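You operate a simulated robot arm through the tools that you are given. There is no shell and no other tool.

The job below is to be done with a simulated two-armed robot. You get a single attempt, and the scene is never put back.

## Task
Switch the air from the white branch to the blue, at 5 bar.
Fine: shut the white valve and bleed it to zero, open the blue valve, set the line gauge by the regulator; the other branch valves stay shut.

It is judged by the outcome, as a careful person would: the job done as asked, and still so three seconds after it is handed in. It fails if anything else is knocked over, pushed out of place, dropped, spilled or broken.

## Robot
Two 7-joint arms with two-finger grippers on one trunk that stands fixed in place. Base frame: the origin is at the foot of the trunk, x ahead of it, y to its left, z up. Units: mm, degrees, N and s.
The left shoulder is at [50, 216, 1246], the right one opposite. With the tool pointing down near the work surface each hand reaches from about 260 to 800 mm from the base axis, measured 20 degrees to its own side. Payload 3.18 kg a hand.
Tool frame (each hand has its own): the origin (TCP) lies between the finger pads and is the grasp point; the fingertips stand 30 mm ahead of it; z points along the fingers, y is the line along which they close. The gripper opens to 144 mm; its body begins 103 mm behind the TCP.
Orientation is that of the tool frame in the base frame, as a unit quaternion [x, y, z, w]. With the fingers straight down and closing along the base's y, the tool's x points along the base's -x, its y along +y and its z along -z.

## Interface
- The arms move only by the tool servo_tool. It takes "left_increments", "right_increments" or both (then of equal length, played together; a hand with none holds still); each is a list that holds one entry, the list of rows, each a list of 7 numbers: the turn, a rotation vector about the base's x, y, z in degrees, then the shift along the base's x, y, z in m, then the opening, from 0 (shut) to 1 (fully open). In form: [[[ax, ay, az, tx, ty, tz, jaw], ...]]. A call has 1 to 20 rows; each row shifts and turns the commanded pose from where the row before left it. A row lasts 0.2 s, in which the tool goes at most 50 mm and 8.6 degrees; a call with a longer step from one row to the next is refused whole, and so is a gripper value outside its range. A pose out of reach is approached as far as the arm can. The call stops where the force on the tool passes 40 N (or 10 N more than at its start, if that is more) or the arm is blocked; 0.2 s more then pass. The fingers move at their own pace (about 186.7 mm/s each) and stop on an object; they squeeze with about 37 N. The grip force told is the motor's: it shows also when the fingers shut on nothing. Time passes only in rows, and 0.2 s behind the last, so rows that do not move let the fingers close. The reply holds the time, the measured pose of the TCP, the force on the tool along the base axes, the opening and the grip force, in the units named above and with some noise, with the torque about the TCP (base axes, N m) and any sound that the robot's microphone picked up.
- Cameras (640 x 400 px; columns grow to the right, rows downward): "scene" is now at [112.8, 54.9, 1443.6]; the picture's right is [0.60, -0.80, 0.00], its down [-0.38, -0.28, -0.88] and it looks along [0.71, 0.53, -0.47] (base axes); focal length 280 px, centre (320, 200). "left" rides on the left gripper at [77, -16, -143] in its tool frame; the picture's right is [0.21, 0.98, 0.00], its down [-0.84, 0.18, -0.51] and it looks along [-0.50, 0.11, 0.86] (tool axes); focal length 218 px, centre (320, 200). "right" rides on the right gripper at [76, 16, -143] in its tool frame; the picture's right is [-0.21, 0.98, 0.00], its down [-0.84, -0.18, -0.51] and it looks along [-0.50, -0.11, 0.86] (tool axes); focal length 218 px, centre (320, 200). There is no depth. A picture from a camera that has moved, and an enlarged one, comes with that camera's place and axes in the base frame and with its lens.
- camera(camera): a new picture of that camera. It takes no simulated time.
- slide_trunk(by): moves the trunk up (or, below 0, down) by that many mm; the arms and the scene camera ride with it, the base frame stays. It gives what a move gives, with no picture.
- aim_head(pan, tilt): turns the head with the scene camera to pan (to the left, within 80 degrees either way) and tilt (down, from -29 to 69), counted from straight ahead of the robot (the tilt from the chest, where the trunk bows). It gives what a move gives.
- enlarge(camera, box): a new picture of the part [left, top, right, bottom] of that camera's present view, enlarged. It takes no simulated time.
- job_done(): hands the job in; it is judged then, once.

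Places have to be worked out from the pictures, the camera data and where the tool is seen. Open the grippers and draw the arms clear of the work before you hand the job in, unless the task says otherwise.

The tools are called after "Emit:" as a command line: name --argument value ..., lists and objects as JSON in quotes. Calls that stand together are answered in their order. servo_tool: Moves the arms, as the interface text tells. Its arguments: {"type":"object","properties":{"left_increments":{"type":"array","items":{"type":"array","items":{"type":"array","items":{"type":"number"}}}},"right_increments":{"type":"array","items":{"type":"array","items":{"type":"array","items":{"type":"number"}}}}},"required":[]} The other tools are called the same way: slide_trunk (by) moves the trunk up or down; aim_head (pan, tilt) turns the head that bears the scene camera; camera (camera) takes a picture; enlarge (camera, box) takes an enlarged picture of a part of a camera's view; job_done () hands the job in.

At the start:

```text
clock: 0.0
left_tool_pos: [400.2, 523.5, 1330.2]
left_orientation: [-0.002, 1.0, 0.0, 0.002]
left_contact_force: [1.1, -0.5, 0.0]
left_moment: [-0.03, -0.01, 0.04]
left_finger_gap: 144.0
left_gripper_force: 0.0
right_tool_pos: [339.0, 45.0, 1297.9]
right_orientation: [0.0, 1.0, 0.0, -0.002]
right_contact_force: [0.7, -0.2, 1.1]
right_moment: [0.02, -0.03, -0.04]
right_finger_gap: 143.8
right_gripper_force: 0.0
trunk travel left (down, up): [-325.0, 44.0]
head pan, tilt (commanded): [36.7, 28.1]
```

scene: 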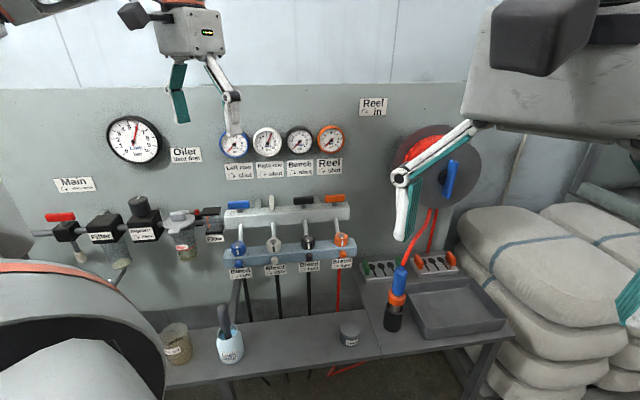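
right: 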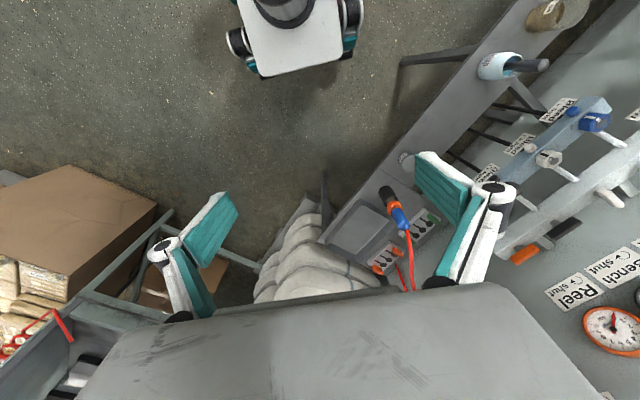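
left: 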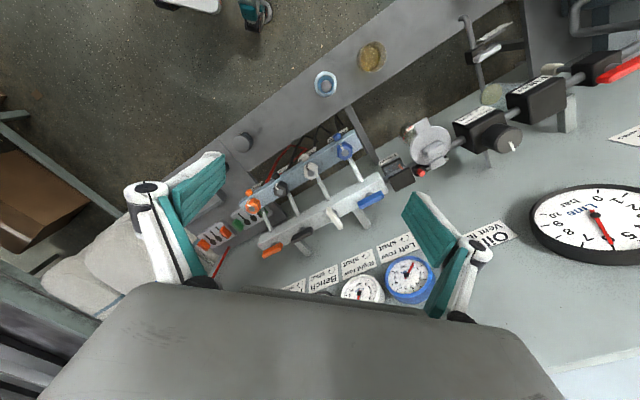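

I begin by looking closely at the panel: gauges, valves, regulator and labels.

Emit:
enlarge --camera "scene" --box '[20, 90, 220, 290]'

Emit:
enlarge --camera "scene" --box '[200, 100, 370, 206]'

Emit:
enlarge --camera "scene" --box '[200, 180, 370, 286]'

Emit:
enlarge --camera "left" --box '[220, 100, 420, 225]'

Emit:
enlarge --camera "left" --box '[380, 30, 640, 280]'

```text
2.00 times, centred on (120, 190) of scene
camera zoom: at [112.8, 54.9, 1443.6], right [0.6, -0.8, 0.0], down [-0.38, -0.28, -0.88], along [0.71, 0.53, -0.47], focal length 560 px, centre (720, 220)
```

zoom: 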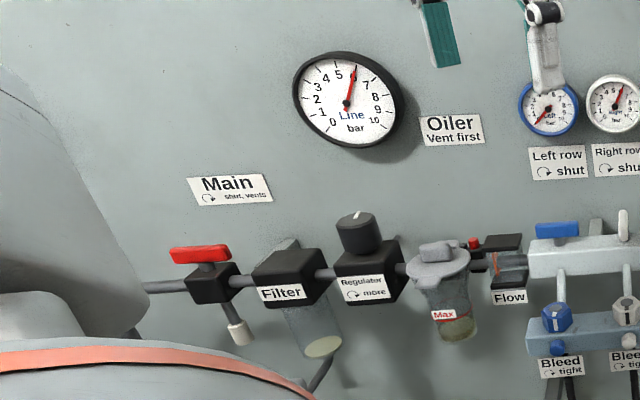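

```text
3.76 times, centred on (285, 153) of scene
camera zoom: at [112.8, 54.9, 1443.6], right [0.6, -0.8, 0.0], down [-0.38, -0.28, -0.88], along [0.71, 0.53, -0.47], focal length 1055 px, centre (452, 377)
```

zoom: 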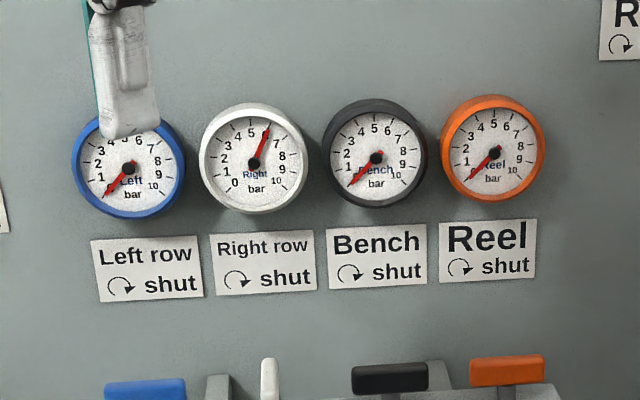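

```text
3.76 times, centred on (285, 233) of scene
camera zoom: at [112.8, 54.9, 1443.6], right [0.6, -0.8, 0.0], down [-0.38, -0.28, -0.88], along [0.71, 0.53, -0.47], focal length 1055 px, centre (452, 76)
```

zoom: 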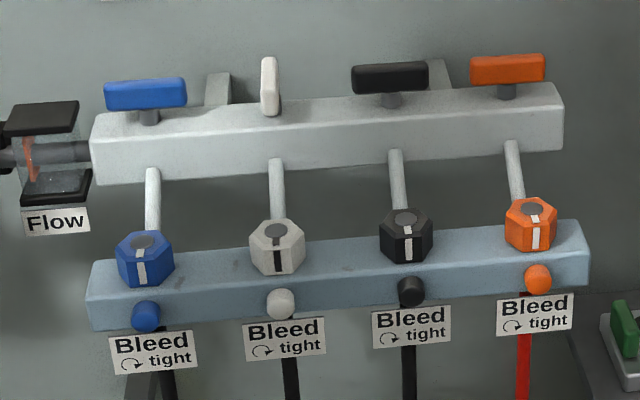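

```text
3.20 times, centred on (320, 162) of left
camera zoom: at [322.7, 507.5, 1471.4], right [-0.21, 0.98, 0.0], down [0.84, 0.18, 0.51], along [0.5, 0.11, -0.86], focal length 698 px, centre (320, 320)
```

zoom: 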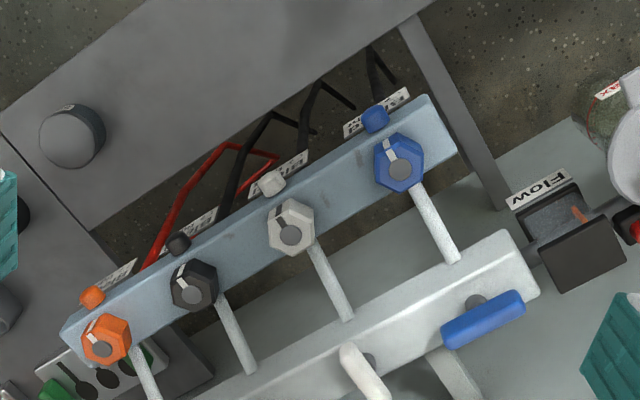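

```text
1.60 times, centred on (510, 155) of left
camera zoom: at [322.7, 507.5, 1471.4], right [-0.21, 0.98, 0.0], down [0.84, 0.18, 0.51], along [0.5, 0.11, -0.86], focal length 349 px, centre (16, 272)
```

zoom: 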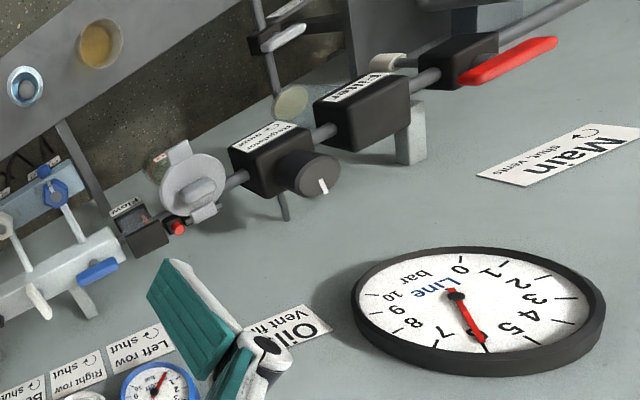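

Triangulating from the scene and left cameras puts the handles at about z=1050, with blue near (541,671) and orange near (746,471). I zoom in further to understand the bleed knobs, handles and regulator.

Emit:
enlarge --camera "scene" --box '[222, 190, 302, 240]'

Emit:
enlarge --camera "scene" --box '[222, 230, 302, 280]'

Emit:
enlarge --camera "left" --box '[290, 130, 370, 180]'

Emit:
enlarge --camera "left" --box '[310, 165, 406, 225]'

Emit:
enlarge --camera "left" --box '[440, 80, 540, 155]'

Emit:
enlarge --camera "scene" --box '[70, 180, 230, 280]'

Emit:
enlarge --camera "right" --box '[480, 60, 640, 260]'

```text
8.00 times, centred on (262, 215) of scene
camera zoom: at [112.8, 54.9, 1443.6], right [0.6, -0.8, 0.0], down [-0.38, -0.28, -0.88], along [0.71, 0.53, -0.47], focal length 2241 px, centre (784, 80)
```

zoom: 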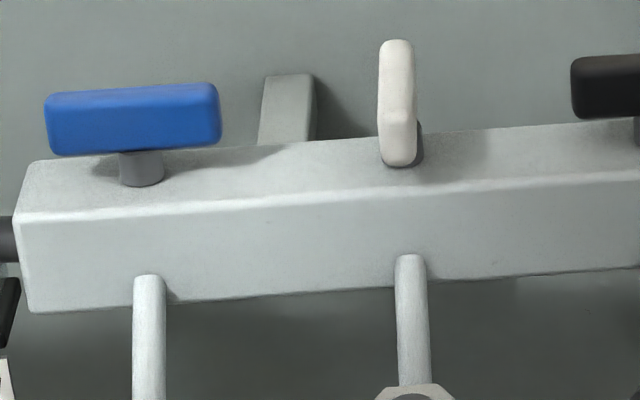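

```text
8.00 times, centred on (262, 255) of scene
camera zoom: at [112.8, 54.9, 1443.6], right [0.6, -0.8, 0.0], down [-0.38, -0.28, -0.88], along [0.71, 0.53, -0.47], focal length 2241 px, centre (784, -240)
```

zoom: 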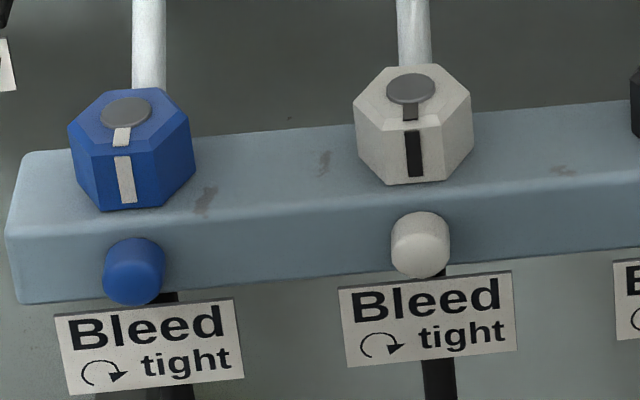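

```text
8.00 times, centred on (330, 155) of left
camera zoom: at [322.7, 507.5, 1471.4], right [-0.21, 0.98, 0.0], down [0.84, 0.18, 0.51], along [0.5, 0.11, -0.86], focal length 1746 px, centre (240, 560)
```

zoom: 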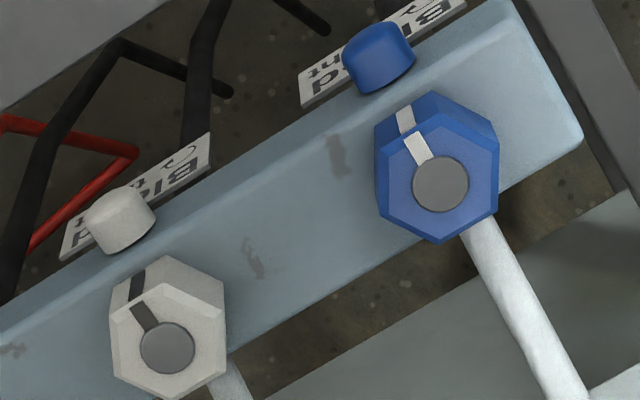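

```text
6.67 times, centred on (358, 195) of left
camera zoom: at [322.7, 507.5, 1471.4], right [-0.21, 0.98, 0.0], down [0.84, 0.18, 0.51], along [0.5, 0.11, -0.86], focal length 1455 px, centre (67, 233)
```

zoom: 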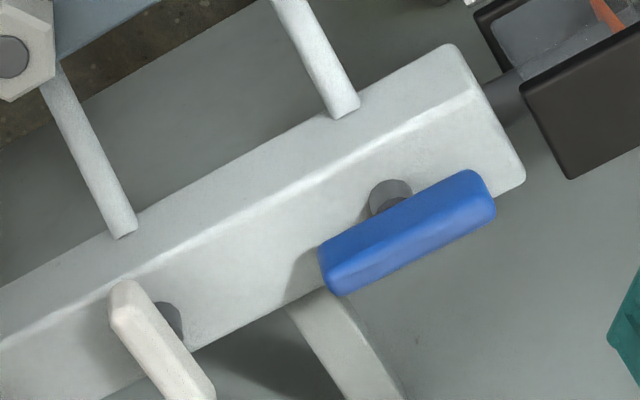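

```text
5.33 times, centred on (490, 118) of left
camera zoom: at [322.7, 507.5, 1471.4], right [-0.21, 0.98, 0.0], down [0.84, 0.18, 0.51], along [0.5, 0.11, -0.86], focal length 1164 px, centre (-587, 640)
```

zoom: 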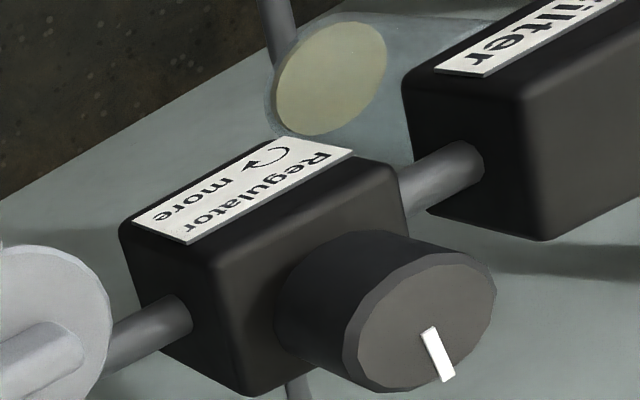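

```text
4.00 times, centred on (150, 230) of scene
camera zoom: at [112.8, 54.9, 1443.6], right [0.6, -0.8, 0.0], down [-0.38, -0.28, -0.88], along [0.71, 0.53, -0.47], focal length 1121 px, centre (1000, 80)
```

zoom: 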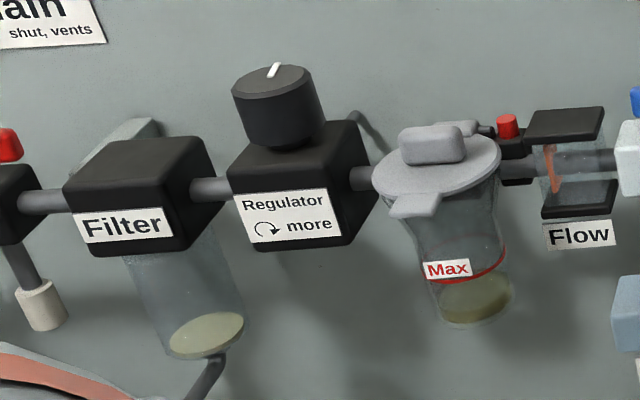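

```text
2.00 times, centred on (560, 160) of right
camera zoom: at [262.7, 60.9, 1440.2], right [0.21, 0.98, 0.0], down [0.84, -0.18, 0.51], along [0.49, -0.11, -0.86], focal length 436 px, centre (-160, 280)
```

zoom: 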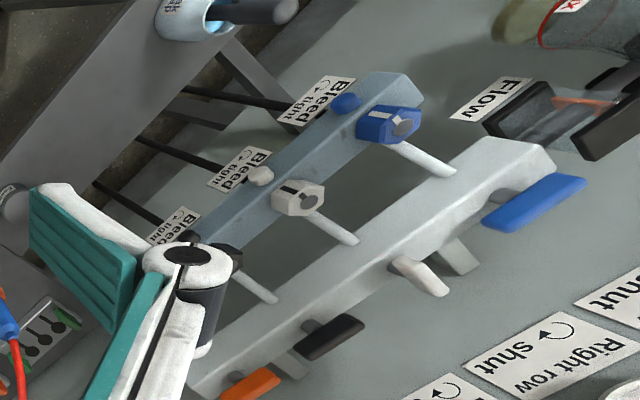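

All valve handles and bleed knobs have vertical axes. The white handle is near (609.5, 604.5, 1051) and stands across the manifold (open); the white bleed knob is near (537, 532, 970). I bring the left hand above the white handle, turned +45° so the fingers close along the manifold, and narrow the jaw.

Emit:
servo_tool --left_increments '[[[0, 0, 7.58, 0.0349, 0.0135, -0.0217, 0.6], [0, 0, 7.58, 0.0349, 0.0135, -0.0217, 0.5], [0, 0, 7.58, 0.0349, 0.0135, -0.0217, 0.4], [0, 0, 7.58, 0.0349, 0.0135, -0.0217, 0.4], [0, 0, 7.58, 0.0349, 0.0135, -0.0217, 0.4], [0, 0, 7.58, 0.0349, 0.0135, -0.0217, 0.4]]]'

```text
clock: 1.4
left_tool_pos: [604.9, 615.9, 1193.2]
left_orientation: [-0.387, 0.922, -0.001, 0.001]
left_contact_force: [1.0, 0.8, -0.8]
left_moment: [-0.03, 0.05, 0.04]
left_finger_gap: 57.6
left_gripper_force: 0.0
left hand out of reach, approached as far as the arm can: row 6
right_tool_pos: [341.5, 46.2, 1297.9]
right_orientation: [0.0, 1.0, 0.0, -0.002]
right_contact_force: [0.2, 1.0, 0.8]
right_moment: [-0.08, 0.06, 0.04]
right_finger_gap: 144.2
right_gripper_force: 0.0
trunk travel left (down, up): [-325.0, 44.0]
head pan, tilt (commanded): [36.7, 28.1]
```

Row 6 fell a bit short because the wrist sits high here; lower down should be within reach. I check the pictures before descending.

Emit:
camera --camera "left"

Emit:
camera --camera "scene"

```text
taken
camera left: at [563.6, 550.2, 1334.8], right [-0.85, 0.53, 0.0], down [0.46, 0.73, 0.51], along [0.27, 0.43, -0.86], focal length 218 px, centre (320, 200)
```

left: 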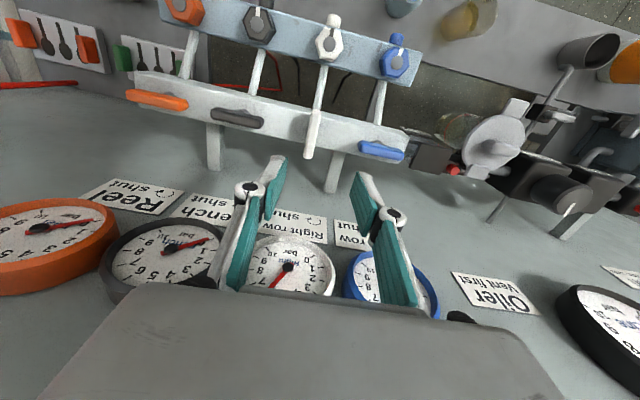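

```text
taken
camera scene: at [114.4, 56.9, 1443.2], right [0.6, -0.8, 0.0], down [-0.38, -0.28, -0.88], along [0.71, 0.53, -0.47], focal length 280 px, centre (320, 200)
```

scene: 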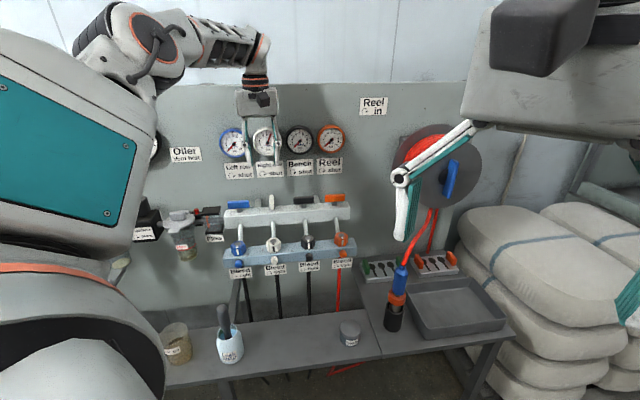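

The wrist-camera view confirms the white handle at about (608, 603.5, 1051). I descend partway and check where the hand ends up.

Emit:
servo_tool --left_increments '[[[0, 0, 0, 0, 0, -0.03, 0.4], [0, 0, 0, 0, 0, -0.03, 0.4], [0, 0, 0, 0, 0, -0.02, 0.4]]]'

```text
clock: 2.2
left_tool_pos: [602.7, 640.8, 1121.3]
left_orientation: [-0.386, 0.922, -0.002, -0.001]
left_contact_force: [-1.1, 0.3, -0.3]
left_moment: [0.01, -0.02, 0.02]
left_finger_gap: 57.6
left_gripper_force: 0.1
left hand out of reach, approached as far as the arm can: row 1, 2, 3
right_tool_pos: [340.2, 44.9, 1298.8]
right_orientation: [0.001, 1.0, 0.0, -0.001]
right_contact_force: [1.0, 0.0, -0.2]
right_moment: [-0.04, 0.01, 0.0]
right_finger_gap: 144.0
right_gripper_force: 0.1
trunk travel left (down, up): [-325.0, 44.0]
head pan, tilt (commanded): [36.7, 28.1]
```

The hand drifted to y=641, so a joint limit seems to be pulling it off rather than pure distance. I look at the arm posture.

Emit:
camera --camera "scene"

Emit:
camera --camera "left"

Emit:
camera --camera "right"

```text
taken
camera scene: at [113.2, 55.3, 1443.5], right [0.6, -0.8, 0.0], down [-0.38, -0.28, -0.88], along [0.71, 0.53, -0.47], focal length 280 px, centre (320, 200)
```

scene: 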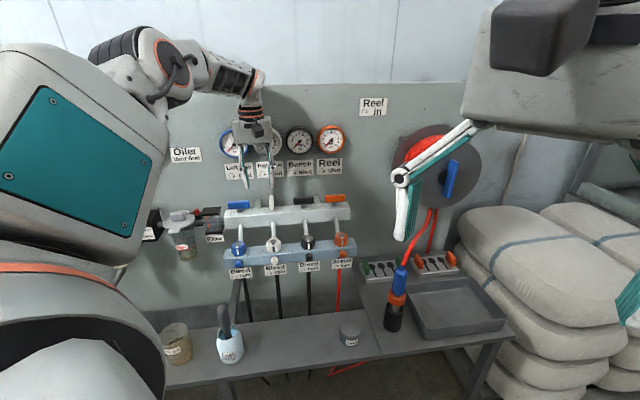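

```text
taken
camera left: at [560.1, 575.4, 1263.1], right [-0.84, 0.54, 0.0], down [0.46, 0.73, 0.5], along [0.27, 0.42, -0.86], focal length 218 px, centre (320, 200)
```

left: 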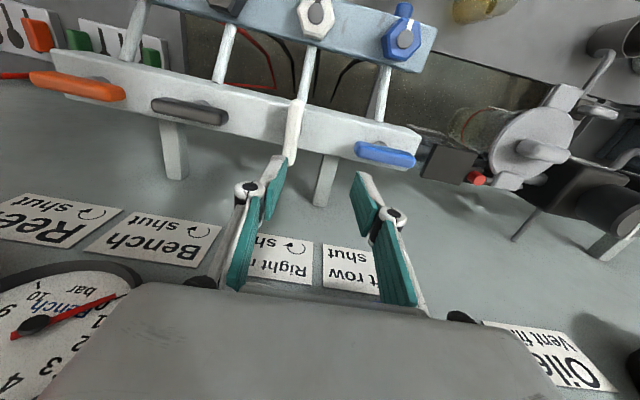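

```text
taken
camera right: at [263.0, 61.3, 1440.1], right [0.21, 0.98, 0.0], down [0.84, -0.18, 0.51], along [0.49, -0.11, -0.86], focal length 218 px, centre (320, 200)
```

right: 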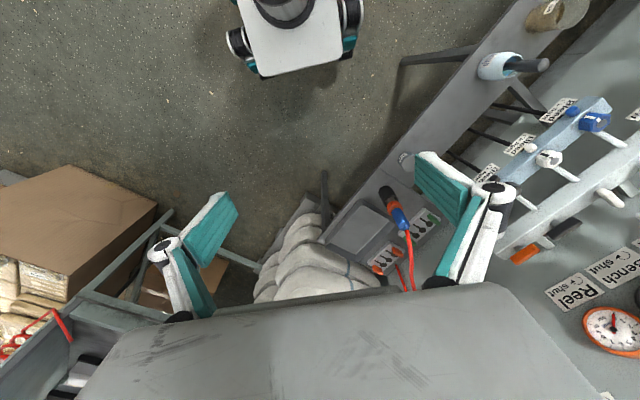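

The hand sits near the wall but clear of everything, fingertips ~30 mm above the handles. I test whether the yaw is what limits it, by turning back −24° in place.

Emit:
servo_tool --left_increments '[[[0, 0, -8, 0, 0, 0, 0.4], [0, 0, -8, 0, 0, 0, 0.4], [0, 0, -8, 0, 0, 0, 0.4]]]'

```text
clock: 3.0
left_tool_pos: [600.8, 641.1, 1121.9]
left_orientation: [-0.187, 0.982, -0.001, 0.001]
left_contact_force: [0.2, 0.6, -0.8]
left_moment: [0.0, -0.01, 0.04]
left_finger_gap: 57.5
left_gripper_force: 0.0
right_tool_pos: [339.0, 44.0, 1298.0]
right_orientation: [-0.001, 1.0, 0.0, -0.001]
right_contact_force: [-0.8, 0.5, -0.7]
right_moment: [0.01, 0.0, 0.02]
right_finger_gap: 143.8
right_gripper_force: 0.0
trunk travel left (down, up): [-325.0, 44.0]
head pan, tilt (commanded): [36.7, 28.1]
```

The commanded pose was rebased to the reached one, and it's now fully reachable. I shift over to the white handle's position at this yaw.

Emit:
servo_tool --left_increments '[[[0, 0, 0, 0.004, -0.0185, 0, 0.4], [0, 0, 0, 0.004, -0.0185, 0, 0.4]]]'

```text
clock: 3.6
left_tool_pos: [609.1, 604.0, 1120.8]
left_orientation: [-0.188, 0.982, 0.0, 0.002]
left_contact_force: [0.4, -0.7, -0.8]
left_moment: [0.0, 0.04, 0.01]
left_finger_gap: 57.3
left_gripper_force: 0.1
right_tool_pos: [339.7, 43.1, 1299.0]
right_orientation: [0.0, 1.0, 0.0, -0.001]
right_contact_force: [-0.1, -0.2, 0.8]
right_moment: [0.01, 0.01, 0.01]
right_finger_gap: 143.9
right_gripper_force: 0.1
trunk travel left (down, up): [-325.0, 44.0]
head pan, tilt (commanded): [36.7, 28.1]
```

Position reached. I try turning the yaw back up step by step at this spot.

Emit:
servo_tool --left_increments '[[[0, 0, 6, 0, 0, 0, 0.4], [0, 0, 6, 0, 0, 0, 0.4], [0, 0, 6, 0, 0, 0, 0.4], [0, 0, 6, 0, 0, 0, 0.4]]]'

```text
clock: 4.6
left_tool_pos: [611.6, 609.2, 1122.5]
left_orientation: [-0.338, 0.941, -0.002, -0.001]
left_contact_force: [-0.5, -0.3, 0.7]
left_moment: [0.01, -0.02, -0.04]
left_finger_gap: 57.4
left_gripper_force: 0.0
left hand out of reach, approached as far as the arm can: row 3, 4
right_tool_pos: [340.1, 44.9, 1298.8]
right_orientation: [0.001, 1.0, -0.001, -0.001]
right_contact_force: [-0.4, 0.4, 0.3]
right_moment: [0.0, -0.01, 0.0]
right_finger_gap: 144.1
right_gripper_force: 0.1
trunk travel left (down, up): [-325.0, 44.0]
head pan, tilt (commanded): [36.7, 28.1]
```

Yaw tops out around 37–39° here, about 8° short of the handle's line. Since closing clockwise goes the other way, that misfit only nudges the handle in the shut direction. I settle at ~36° above the handle and check the alignment.

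Emit:
servo_tool --left_increments '[[[0, 0, -3.5, -0.0025, -0.005, 0, 0.4], [0, 0, 0, 0, 0, -0.01, 0.4]]]'

Emit:
camera --camera "left"

Emit:
enlarge --camera "scene" --box '[190, 90, 366, 200]'

```text
clock: 5.2
left_tool_pos: [609.2, 603.9, 1113.2]
left_orientation: [-0.308, 0.951, -0.002, -0.002]
left_contact_force: [0.2, 0.6, 0.2]
left_moment: [-0.01, 0.02, 0.01]
left_finger_gap: 57.6
left_gripper_force: 0.0
right_tool_pos: [341.0, 43.7, 1299.3]
right_orientation: [0.0, 1.0, 0.0, 0.0]
right_contact_force: [1.4, -0.6, 0.2]
right_moment: [-0.03, 0.04, -0.01]
right_finger_gap: 144.1
right_gripper_force: 0.0
trunk travel left (down, up): [-325.0, 44.0]
head pan, tilt (commanded): [36.7, 28.1]
```

```text
taken
camera left: at [556.8, 547.3, 1254.9], right [-0.74, 0.67, 0.0], down [0.58, 0.64, 0.5], along [0.34, 0.37, -0.86], focal length 218 px, centre (320, 200)
```

left: 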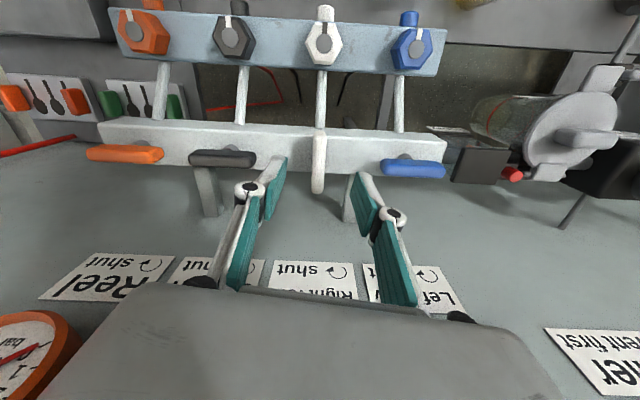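

```text
3.64 times, centred on (278, 145) of scene
camera zoom: at [113.1, 55.2, 1443.5], right [0.6, -0.8, 0.0], down [-0.38, -0.28, -0.88], along [0.71, 0.53, -0.47], focal length 1019 px, centre (473, 400)
```

zoom: 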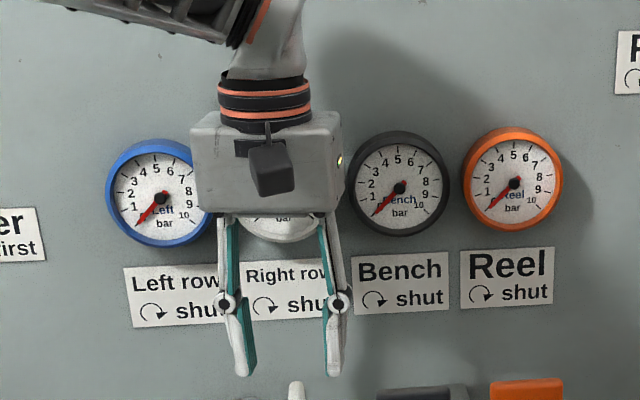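

The handle's estimated centre (608, 602) lies right between the fingers. I descend so the fingertips stop about 10 mm above the manifold (TCP z≈1068).

Emit:
servo_tool --left_increments '[[[0, 0, 0, -0.0005, -0.0005, -0.016, 0.4], [0, 0, 0, 0, 0, -0.015, 0.4], [0, 0, 0, 0, 0, -0.014, 0.4]]]'

Emit:
camera --camera "left"

Emit:
enlarge --camera "scene" --box '[206, 150, 334, 230]'

```text
clock: 6.0
left_tool_pos: [608.4, 605.8, 1067.7]
left_orientation: [-0.307, 0.952, -0.005, -0.003]
left_contact_force: [-0.7, -0.5, 0.2]
left_moment: [-0.01, 0.01, -0.03]
left_finger_gap: 57.4
left_gripper_force: 0.1
right_tool_pos: [339.6, 44.9, 1299.1]
right_orientation: [0.0, 1.0, 0.001, 0.0]
right_contact_force: [-0.6, -0.5, 0.0]
right_moment: [-0.02, 0.02, 0.02]
right_finger_gap: 143.8
right_gripper_force: 0.0
trunk travel left (down, up): [-325.0, 44.0]
head pan, tilt (commanded): [36.7, 28.1]
```

```text
taken
camera left: at [556.1, 549.0, 1209.8], right [-0.74, 0.67, 0.0], down [0.58, 0.64, 0.5], along [0.34, 0.37, -0.87], focal length 218 px, centre (320, 200)
```

left: 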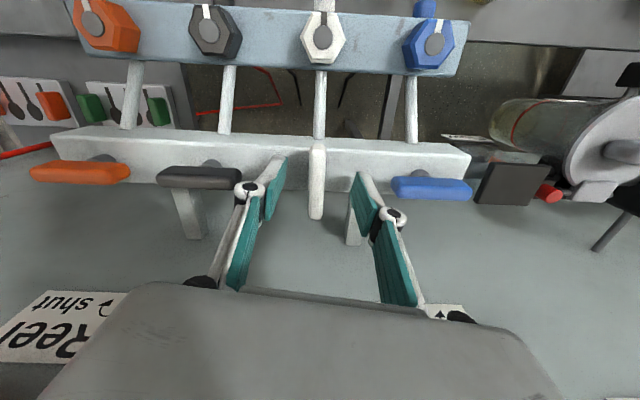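

```text
5.00 times, centred on (270, 190) of scene
camera zoom: at [113.2, 55.2, 1443.5], right [0.6, -0.8, 0.0], down [-0.38, -0.28, -0.88], along [0.71, 0.53, -0.47], focal length 1401 px, centre (570, 250)
```

zoom: 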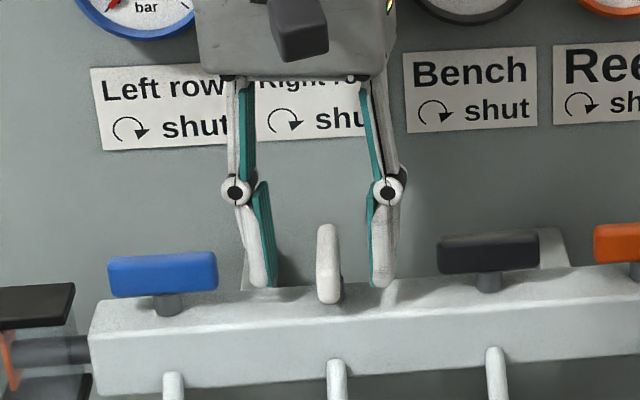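

The handle stands centred between the fingertips, which clear the manifold. I close the jaw on it.

Emit:
servo_tool --left_increments '[[[0, 0, 0, 0, 0, 0, 0.2], [0, 0, 0, 0, 0, 0, 0.0], [0, 0, 0, 0, 0, 0, 0.0]]]'

Emit:
camera --camera "left"

Emit:
enlarge --camera "scene" --box '[206, 150, 334, 230]'

```text
clock: 6.8
left_tool_pos: [607.2, 603.9, 1068.2]
left_orientation: [-0.307, 0.952, -0.004, -0.004]
left_contact_force: [0.1, -13.0, -6.1]
left_moment: [-0.59, 0.18, -0.03]
left_finger_gap: 12.8
left_gripper_force: 43.3
right_tool_pos: [340.2, 43.8, 1299.0]
right_orientation: [0.0, 1.0, 0.0, -0.001]
right_contact_force: [0.3, 0.0, 0.6]
right_moment: [-0.02, 0.01, 0.0]
right_finger_gap: 143.7
right_gripper_force: 0.1
trunk travel left (down, up): [-325.0, 44.0]
head pan, tilt (commanded): [36.7, 28.1]
```

```text
taken
camera left: at [556.5, 546.6, 1210.2], right [-0.74, 0.67, -0.01], down [0.58, 0.64, 0.5], along [0.34, 0.36, -0.87], focal length 218 px, centre (320, 200)
```

left: 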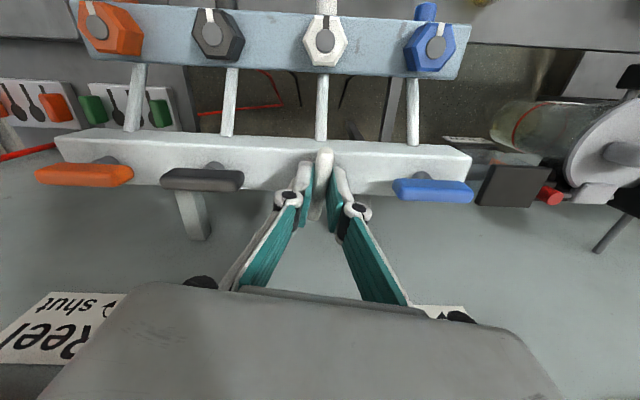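

```text
5.00 times, centred on (270, 190) of scene
camera zoom: at [113.4, 53.7, 1443.5], right [0.6, -0.8, 0.0], down [-0.38, -0.28, -0.88], along [0.71, 0.53, -0.47], focal length 1401 px, centre (570, 250)
```

zoom: 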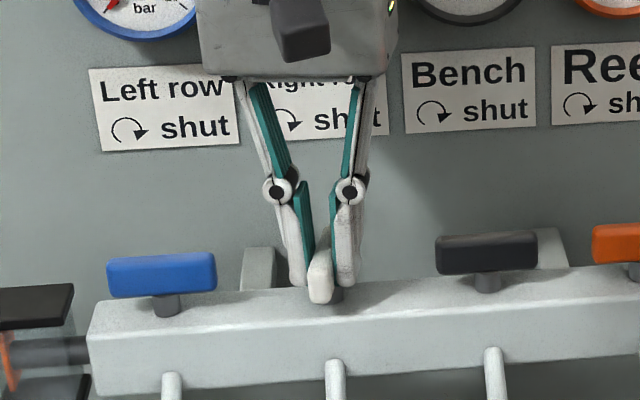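

Gripped: gap 12.8 mm, with a mild sideways load telling me the stem is a touch to −y. I start turning clockwise, trimming that offset, in a first portion of −30°.

Emit:
servo_tool --left_increments '[[[0, 0, -4, 0, -0.0015, 0, 0.0], [0, 0, -6, 0, 0, 0, 0.0], [0, 0, -6, 0, 0, 0, 0.0], [0, 0, -7, 0, 0, 0, 0.0], [0, 0, -7, 0, 0, 0, 0.0]]]'

Emit:
enlarge --camera "scene" --box '[206, 100, 334, 230]'

```text
clock: 8.0
left_tool_pos: [608.2, 604.0, 1067.9]
left_orientation: [-0.051, 0.999, -0.001, -0.002]
left_contact_force: [-0.5, 2.9, -3.2]
left_moment: [0.21, -0.61, 0.0]
left_finger_gap: 12.7
left_gripper_force: 43.0
right_tool_pos: [339.7, 46.6, 1298.9]
right_orientation: [0.0, 1.0, 0.0, -0.001]
right_contact_force: [-1.0, 0.0, 0.7]
right_moment: [-0.05, 0.0, -0.01]
right_finger_gap: 144.0
right_gripper_force: 0.2
trunk travel left (down, up): [-325.0, 44.0]
head pan, tilt (commanded): [36.7, 28.1]
```

```text
3.08 times, centred on (270, 165) of scene
camera zoom: at [112.9, 55.5, 1443.5], right [0.6, -0.8, 0.0], down [-0.38, -0.28, -0.88], along [0.71, 0.53, -0.47], focal length 862 px, centre (474, 308)
```

zoom: 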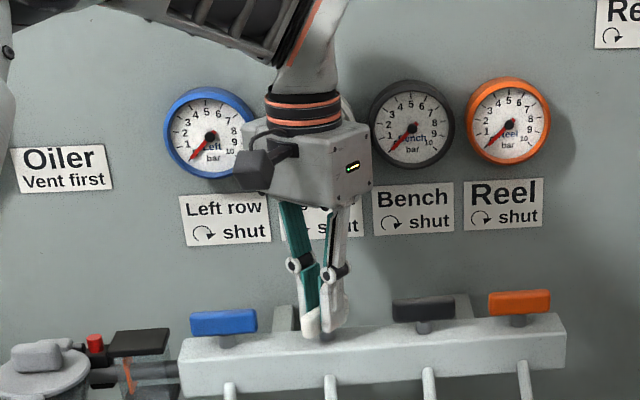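

Turning smoothly with low forces; yaw is now about +6°. I continue clockwise toward −44°.

Emit:
servo_tool --left_increments '[[[0, 0, -7, 0, 0, 0, 0.0], [0, 0, -7, 0, 0, 0, 0.0], [0, 0, -7, 0, 0, 0, 0.0], [0, 0, -7, 0, 0, 0, 0.0], [0, 0, -7, 0, 0, 0, 0.0], [0, 0, -7, 0, 0, 0, 0.0]]]'

Emit:
enlarge --camera "scene" --box '[206, 100, 334, 230]'

```text
clock: 9.4
left_tool_pos: [607.8, 607.0, 1067.2]
left_orientation: [0.311, 0.95, 0.0, -0.002]
left_contact_force: [2.4, 26.1, 5.1]
left_moment: [0.5, -0.34, 0.05]
left_finger_gap: 12.9
left_gripper_force: 42.7
right_tool_pos: [339.2, 46.3, 1297.6]
right_orientation: [0.001, 1.0, -0.001, -0.001]
right_contact_force: [0.7, 0.6, -0.2]
right_moment: [-0.01, 0.0, -0.01]
right_finger_gap: 144.0
right_gripper_force: 0.2
trunk travel left (down, up): [-325.0, 44.0]
head pan, tilt (commanded): [36.7, 28.1]
```

```text
3.08 times, centred on (270, 165) of scene
camera zoom: at [112.6, 57.8, 1443.5], right [0.6, -0.8, 0.0], down [-0.38, -0.28, -0.88], along [0.71, 0.53, -0.47], focal length 862 px, centre (474, 308)
```

zoom: 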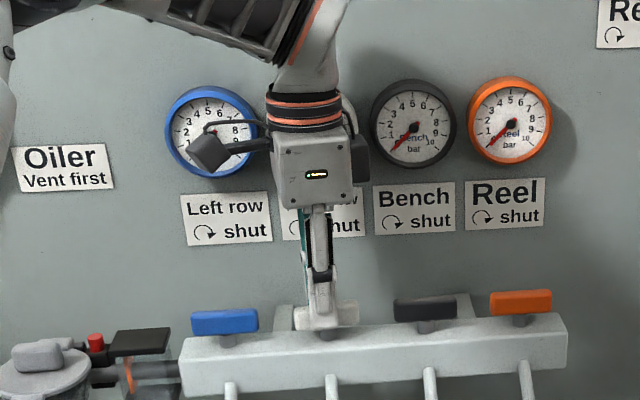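

Yaw −36° with a 26 N sideways load: the grip needs to follow the stem. I ease +2.5 mm in y, then finish the last ~9°.

Emit:
servo_tool --left_increments '[[[0, 0, 0, 0, 0.0025, 0, 0.0], [0, 0, -3, 0, 0, 0, 0.0], [0, 0, -3, 0, 0, 0, 0.0], [0, 0, -2.5, 0, 0, 0, 0.0]]]'

Emit:
enlarge --camera "scene" --box '[206, 180, 334, 260]'

Emit:
enlarge --camera "left" --box '[160, 100, 480, 300]'

```text
clock: 10.4
left_tool_pos: [608.9, 607.4, 1068.2]
left_orientation: [0.379, 0.925, -0.001, -0.001]
left_contact_force: [5.6, 21.1, 7.4]
left_moment: [0.72, 0.05, 0.07]
left_finger_gap: 12.7
left_gripper_force: 42.7
right_tool_pos: [340.1, 46.7, 1298.1]
right_orientation: [0.0, 1.0, -0.001, -0.001]
right_contact_force: [-0.7, 0.4, 0.1]
right_moment: [0.0, 0.04, 0.01]
right_finger_gap: 144.4
right_gripper_force: 0.0
trunk travel left (down, up): [-325.0, 44.0]
head pan, tilt (commanded): [36.7, 28.1]
```

```text
5.00 times, centred on (270, 220) of scene
camera zoom: at [112.8, 56.8, 1443.6], right [0.6, -0.8, 0.0], down [-0.38, -0.28, -0.88], along [0.71, 0.53, -0.47], focal length 1401 px, centre (570, 100)
```

zoom: 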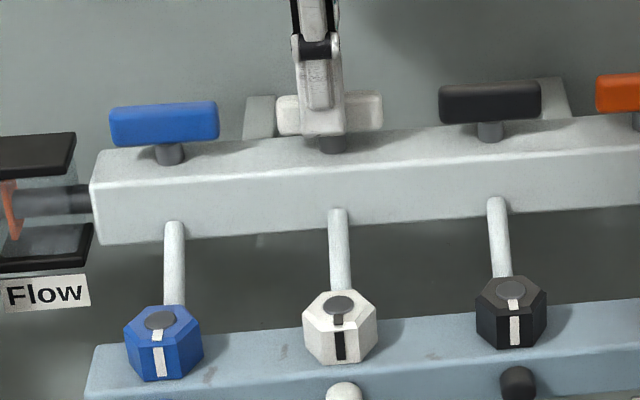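

```text
2.00 times, centred on (320, 200) of left
camera zoom: at [543.3, 649.2, 1209.5], right [0.54, 0.84, 0.0], down [0.73, -0.46, 0.5], along [0.42, -0.27, -0.86], focal length 436 px, centre (320, 200)
```

zoom: 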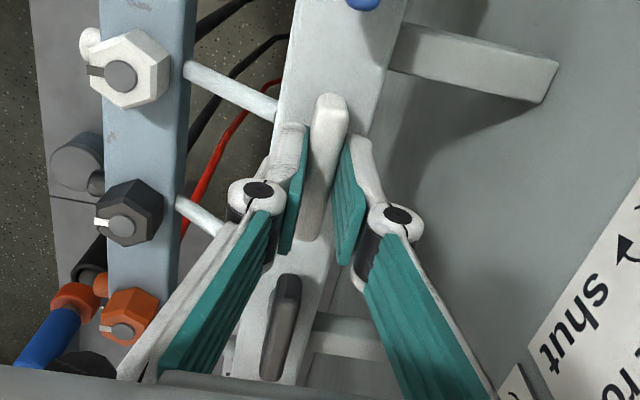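

The handle looks parallel with its shut neighbours. I probe 2° further for an end stop to be sure it is fully shut.

Emit:
servo_tool --left_increments '[[[0, 0, -2, 0.0005, 0.0015, 0, 0.0], [0, 0, 0, 0, 0, 0, 0.0]]]'

Emit:
enlarge --camera "scene" --box '[238, 185, 302, 225]'

```text
clock: 11.0
left_tool_pos: [609.0, 607.4, 1068.0]
left_orientation: [0.395, 0.919, -0.001, -0.001]
left_contact_force: [5.3, 14.9, 7.9]
left_moment: [0.58, 0.02, 1.05]
left_finger_gap: 13.0
left_gripper_force: 42.6
right_tool_pos: [341.7, 45.8, 1299.4]
right_orientation: [0.0, 1.0, 0.0, -0.001]
right_contact_force: [1.1, -0.6, 1.1]
right_moment: [0.03, -0.01, 0.01]
right_finger_gap: 144.2
right_gripper_force: 0.1
trunk travel left (down, up): [-325.0, 44.0]
head pan, tilt (commanded): [36.7, 28.1]
```

```text
10.00 times, centred on (270, 205) of scene
camera zoom: at [112.8, 56.1, 1443.6], right [0.6, -0.8, 0.0], down [-0.38, -0.28, -0.88], along [0.71, 0.53, -0.47], focal length 2801 px, centre (820, 150)
```

zoom: 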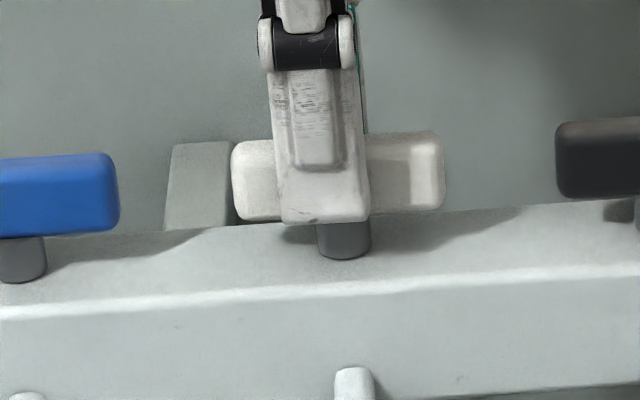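

The turning moment jumped to 1.05 N·m: the white valve is against its stop, shut. I relax the twist, open the jaw and lift straight up, then read the gauges.

Emit:
servo_tool --left_increments '[[[0, 0, 1, 0, 0, 0, 0.0], [0, 0, 0, 0, 0, 0, 0.4], [0, 0, 0, 0, 0, 0, 0.4], [0, 0, 0, 0, 0, 0.03, 0.4], [0, 0, 0, 0, 0, 0.03, 0.4]]]'

Emit:
enlarge --camera "scene" --box '[206, 100, 366, 200]'

Emit:
camera --camera "scene"

Emit:
camera --camera "left"

```text
clock: 12.2
left_tool_pos: [610.7, 606.4, 1129.0]
left_orientation: [0.387, 0.922, 0.0, -0.002]
left_contact_force: [0.2, 0.3, -0.4]
left_moment: [0.01, -0.02, 0.01]
left_finger_gap: 57.8
left_gripper_force: 0.0
right_tool_pos: [340.1, 43.7, 1298.7]
right_orientation: [0.0, 1.0, 0.0, -0.001]
right_contact_force: [-0.3, -0.2, -0.1]
right_moment: [0.01, 0.03, 0.01]
right_finger_gap: 143.9
right_gripper_force: 0.0
trunk travel left (down, up): [-325.0, 44.0]
head pan, tilt (commanded): [36.7, 28.1]
```

```text
4.00 times, centred on (286, 150) of scene
camera zoom: at [112.7, 54.8, 1443.6], right [0.6, -0.8, 0.0], down [-0.38, -0.28, -0.88], along [0.71, 0.53, -0.47], focal length 1121 px, centre (456, 400)
```

zoom: 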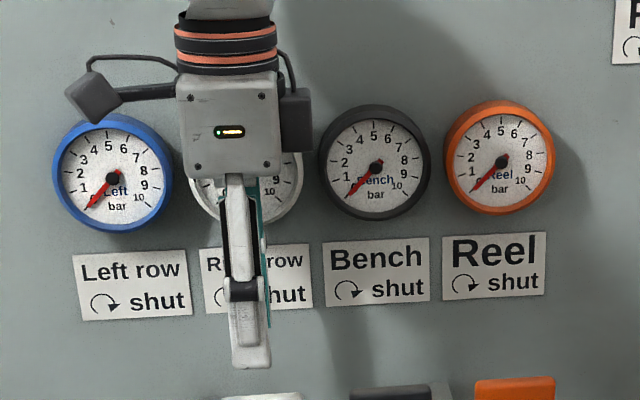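

```text
taken
camera scene: at [112.7, 54.8, 1443.6], right [0.6, -0.8, 0.0], down [-0.38, -0.28, -0.88], along [0.71, 0.53, -0.47], focal length 280 px, centre (320, 200)
```

scene: 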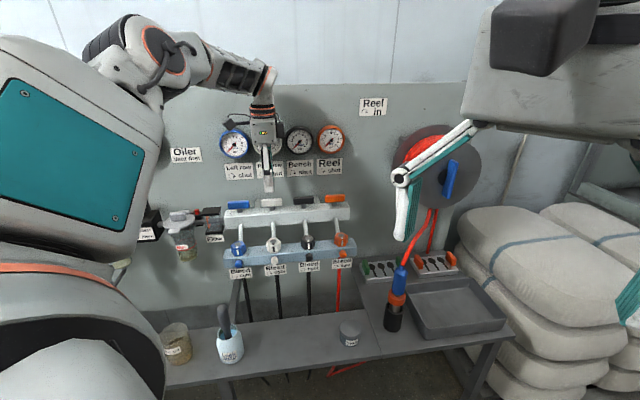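

```text
taken
camera left: at [545.4, 649.3, 1270.8], right [0.55, 0.83, 0.0], down [0.72, -0.48, 0.5], along [0.42, -0.28, -0.86], focal length 218 px, centre (320, 200)
```

left: 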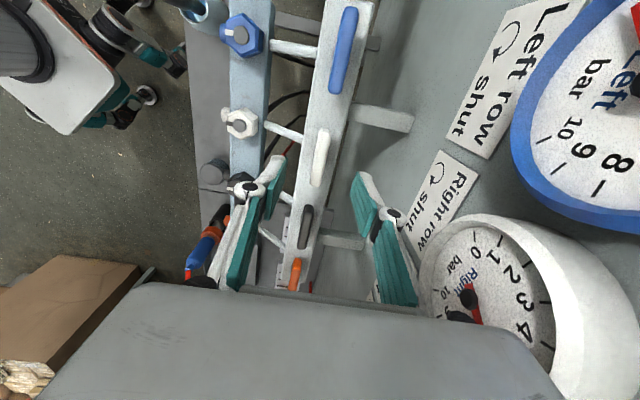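

The white valve is shut and untouched by the release. The white bleed knob axis is at about (536.5, 532), top z≈986, with a flat facing forward and a pipe behind it, so I want to grip its other flats. I move above the knob and look closely.

Emit:
servo_tool --left_increments '[[[0, 0, 6, -0.03, -0.03, 0, 0.4], [0, 0, 8, -0.03, -0.03, 0, 0.5], [0, 0, 8, -0.014, -0.0145, 0, 0.5], [0, 0, 8, 0, 0, 0, 0.5], [0, 0, 8, 0, 0, 0, 0.5], [0, 0, 8, 0, 0, 0, 0.5], [0, 0, 8, 0, 0, 0, 0.5], [0, 0, 6, 0, 0, 0, 0.5]]]'

Emit:
camera --camera "left"

Emit:
enlarge --camera "scene" --box '[206, 100, 366, 200]'

```text
clock: 14.0
left_tool_pos: [534.4, 533.6, 1127.2]
left_orientation: [-0.128, 0.992, -0.003, -0.002]
left_contact_force: [-0.3, -0.6, -0.3]
left_moment: [0.03, 0.01, -0.05]
left_finger_gap: 72.0
left_gripper_force: 0.1
right_tool_pos: [339.1, 43.4, 1299.0]
right_orientation: [-0.001, 1.0, 0.0, -0.001]
right_contact_force: [-0.1, -0.1, 0.2]
right_moment: [-0.01, 0.0, 0.03]
right_finger_gap: 144.0
right_gripper_force: 0.2
trunk travel left (down, up): [-325.0, 44.0]
head pan, tilt (commanded): [36.7, 28.1]
```

```text
taken
camera left: at [465.2, 498.2, 1269.9], right [-0.45, 0.89, 0.0], down [0.77, 0.39, 0.5], along [0.45, 0.22, -0.86], focal length 218 px, centre (320, 200)
```

left: 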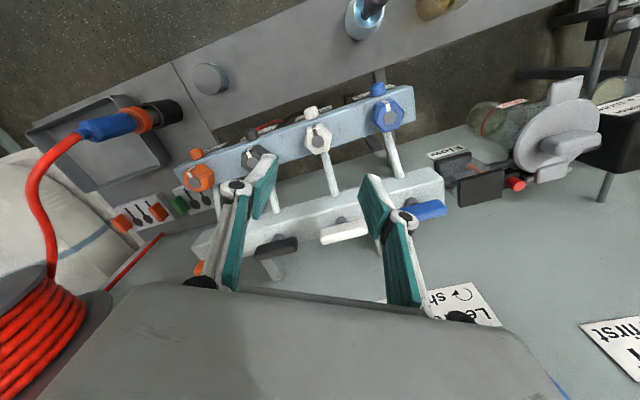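

```text
4.00 times, centred on (286, 150) of scene
camera zoom: at [112.7, 54.8, 1443.6], right [0.6, -0.8, 0.0], down [-0.38, -0.28, -0.88], along [0.71, 0.53, -0.47], focal length 1121 px, centre (456, 400)
```

zoom: 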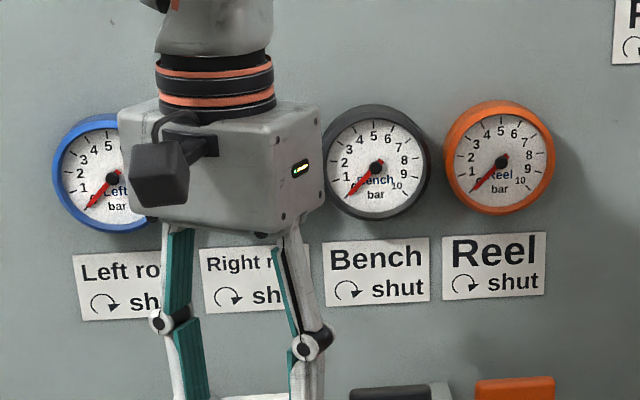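

Now a close-up of the knob from above.

Emit:
enlarge --camera "left" --box '[270, 80, 430, 180]'

Emit:
enlarge --camera "scene" --box '[222, 210, 318, 270]'

```text
4.00 times, centred on (350, 130) of left
camera zoom: at [465.2, 498.2, 1269.9], right [-0.45, 0.89, 0.0], down [0.77, 0.39, 0.5], along [0.45, 0.22, -0.86], focal length 873 px, centre (200, 480)
```

zoom: 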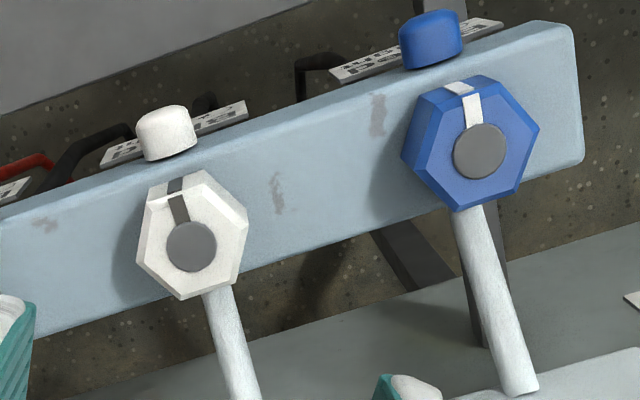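

```text
6.67 times, centred on (270, 240) of scene
camera zoom: at [112.7, 54.8, 1443.6], right [0.6, -0.8, 0.0], down [-0.38, -0.28, -0.88], along [0.71, 0.53, -0.47], focal length 1868 px, centre (653, -67)
```

zoom: 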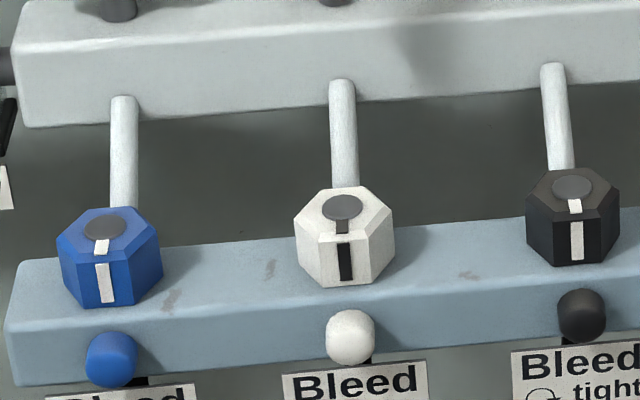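

The hexagon's flats face azimuths 45.6°, 105.6° and 165.6°; the present yaw (~15°) matches the 105.6° flats, and the pipe stays clear of the fingers there. Before gripping I test how far counter-clockwise the wrist can turn here.

Emit:
servo_tool --left_increments '[[[0, 0, 8, 0, 0, 0, 0.5], [0, 0, 8, 0, 0, 0, 0.5], [0, 0, 8, 0, 0, 0, 0.5], [0, 0, 8, 0, 0, 0, 0.5], [0, 0, 8, 0, 0, 0, 0.5]]]'

```text
clock: 15.2
left_tool_pos: [579.4, 669.1, 1166.9]
left_orientation: [-0.457, 0.889, -0.004, -0.005]
left_contact_force: [0.3, 0.0, -0.2]
left_moment: [0.01, 0.02, 0.01]
left_finger_gap: 72.2
left_gripper_force: 0.1
left hand out of reach, approached as far as the arm can: row 1, 2, 3, 4, 5
right_tool_pos: [339.6, 44.2, 1298.9]
right_orientation: [0.0, 1.0, 0.001, -0.002]
right_contact_force: [0.2, -0.4, -0.3]
right_moment: [-0.01, 0.01, -0.01]
right_finger_gap: 144.2
right_gripper_force: 0.0
trunk travel left (down, up): [-325.0, 44.0]
head pan, tilt (commanded): [36.7, 28.1]
```

The wrist limit lies right at ~15° here, and the hand swung off toward the wall (no contact). I bring it back out in front of the knobs, and will then explore the other turning direction.

Emit:
servo_tool --left_increments '[[[0, 0, -7, -0.012, -0.03, 0, 0.5], [0, 0, -8, -0.012, -0.03, 0, 0.5], [0, 0, -8, -0.012, -0.03, 0, 0.5], [0, 0, -8, -0.012, -0.03, 0, 0.5], [0, 0, -8, -0.012, -0.03, 0, 0.5], [0, 0, -8, -0.012, -0.025, 0, 0.5]]]'

```text
clock: 16.6
left_tool_pos: [509.3, 501.6, 1171.2]
left_orientation: [-0.064, 0.998, -0.001, -0.002]
left_contact_force: [0.0, -0.9, -0.2]
left_moment: [0.04, -0.01, 0.01]
left_finger_gap: 72.0
left_gripper_force: 0.0
left hand out of reach, approached as far as the arm can: row 1
right_tool_pos: [339.5, 43.6, 1298.1]
right_orientation: [0.0, 1.0, 0.0, 0.0]
right_contact_force: [-0.4, 0.4, -0.1]
right_moment: [0.03, 0.0, -0.01]
right_finger_gap: 144.2
right_gripper_force: 0.1
trunk travel left (down, up): [-325.0, 44.0]
head pan, tilt (commanded): [36.7, 28.1]
```

Clear in front now. I rotate clockwise in place to learn the wrist's range on that side.

Emit:
servo_tool --left_increments '[[[0, 0, -8.5, 0, 0, 0, 0.5], [0, 0, -8.5, 0, 0, 0, 0.5], [0, 0, -8.5, 0, 0, 0, 0.5], [0, 0, -8.5, 0, 0, 0, 0.5], [0, 0, -8.5, 0, 0, 0, 0.5], [0, 0, -8.5, 0, 0, 0, 0.5], [0, 0, -8.5, 0, 0, 0, 0.5], [0, 0, -8.5, 0, 0, 0, 0.5], [0, 0, -8.5, 0, 0, 0, 0.5], [0, 0, -8.5, 0, 0, 0, 0.5], [0, 0, -8.5, 0, 0, 0, 0.5], [0, 0, -8.5, 0, 0, 0, 0.5]]]'

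Emit:
enlarge --camera "scene" --box '[80, 60, 400, 260]'

```text
clock: 19.2
left_tool_pos: [509.8, 500.8, 1169.4]
left_orientation: [0.735, 0.678, 0.0, -0.002]
left_contact_force: [-0.1, 0.5, 0.1]
left_moment: [-0.02, 0.02, 0.0]
left_finger_gap: 71.9
left_gripper_force: 0.1
right_tool_pos: [339.6, 45.0, 1298.2]
right_orientation: [0.0, 1.0, 0.001, -0.001]
right_contact_force: [0.3, -0.5, 0.6]
right_moment: [0.02, -0.01, 0.05]
right_finger_gap: 144.1
right_gripper_force: 0.1
trunk travel left (down, up): [-325.0, 44.0]
head pan, tilt (commanded): [36.7, 28.1]
```

```text
2.00 times, centred on (240, 160) of scene
camera zoom: at [112.7, 54.9, 1443.6], right [0.6, -0.8, 0.0], down [-0.38, -0.28, -0.88], along [0.71, 0.53, -0.47], focal length 560 px, centre (480, 280)
```

zoom: 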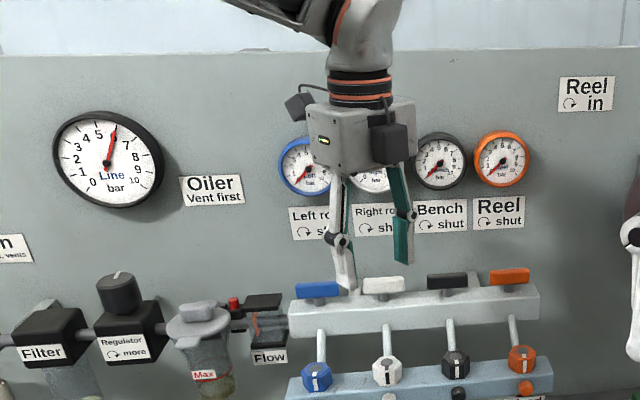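

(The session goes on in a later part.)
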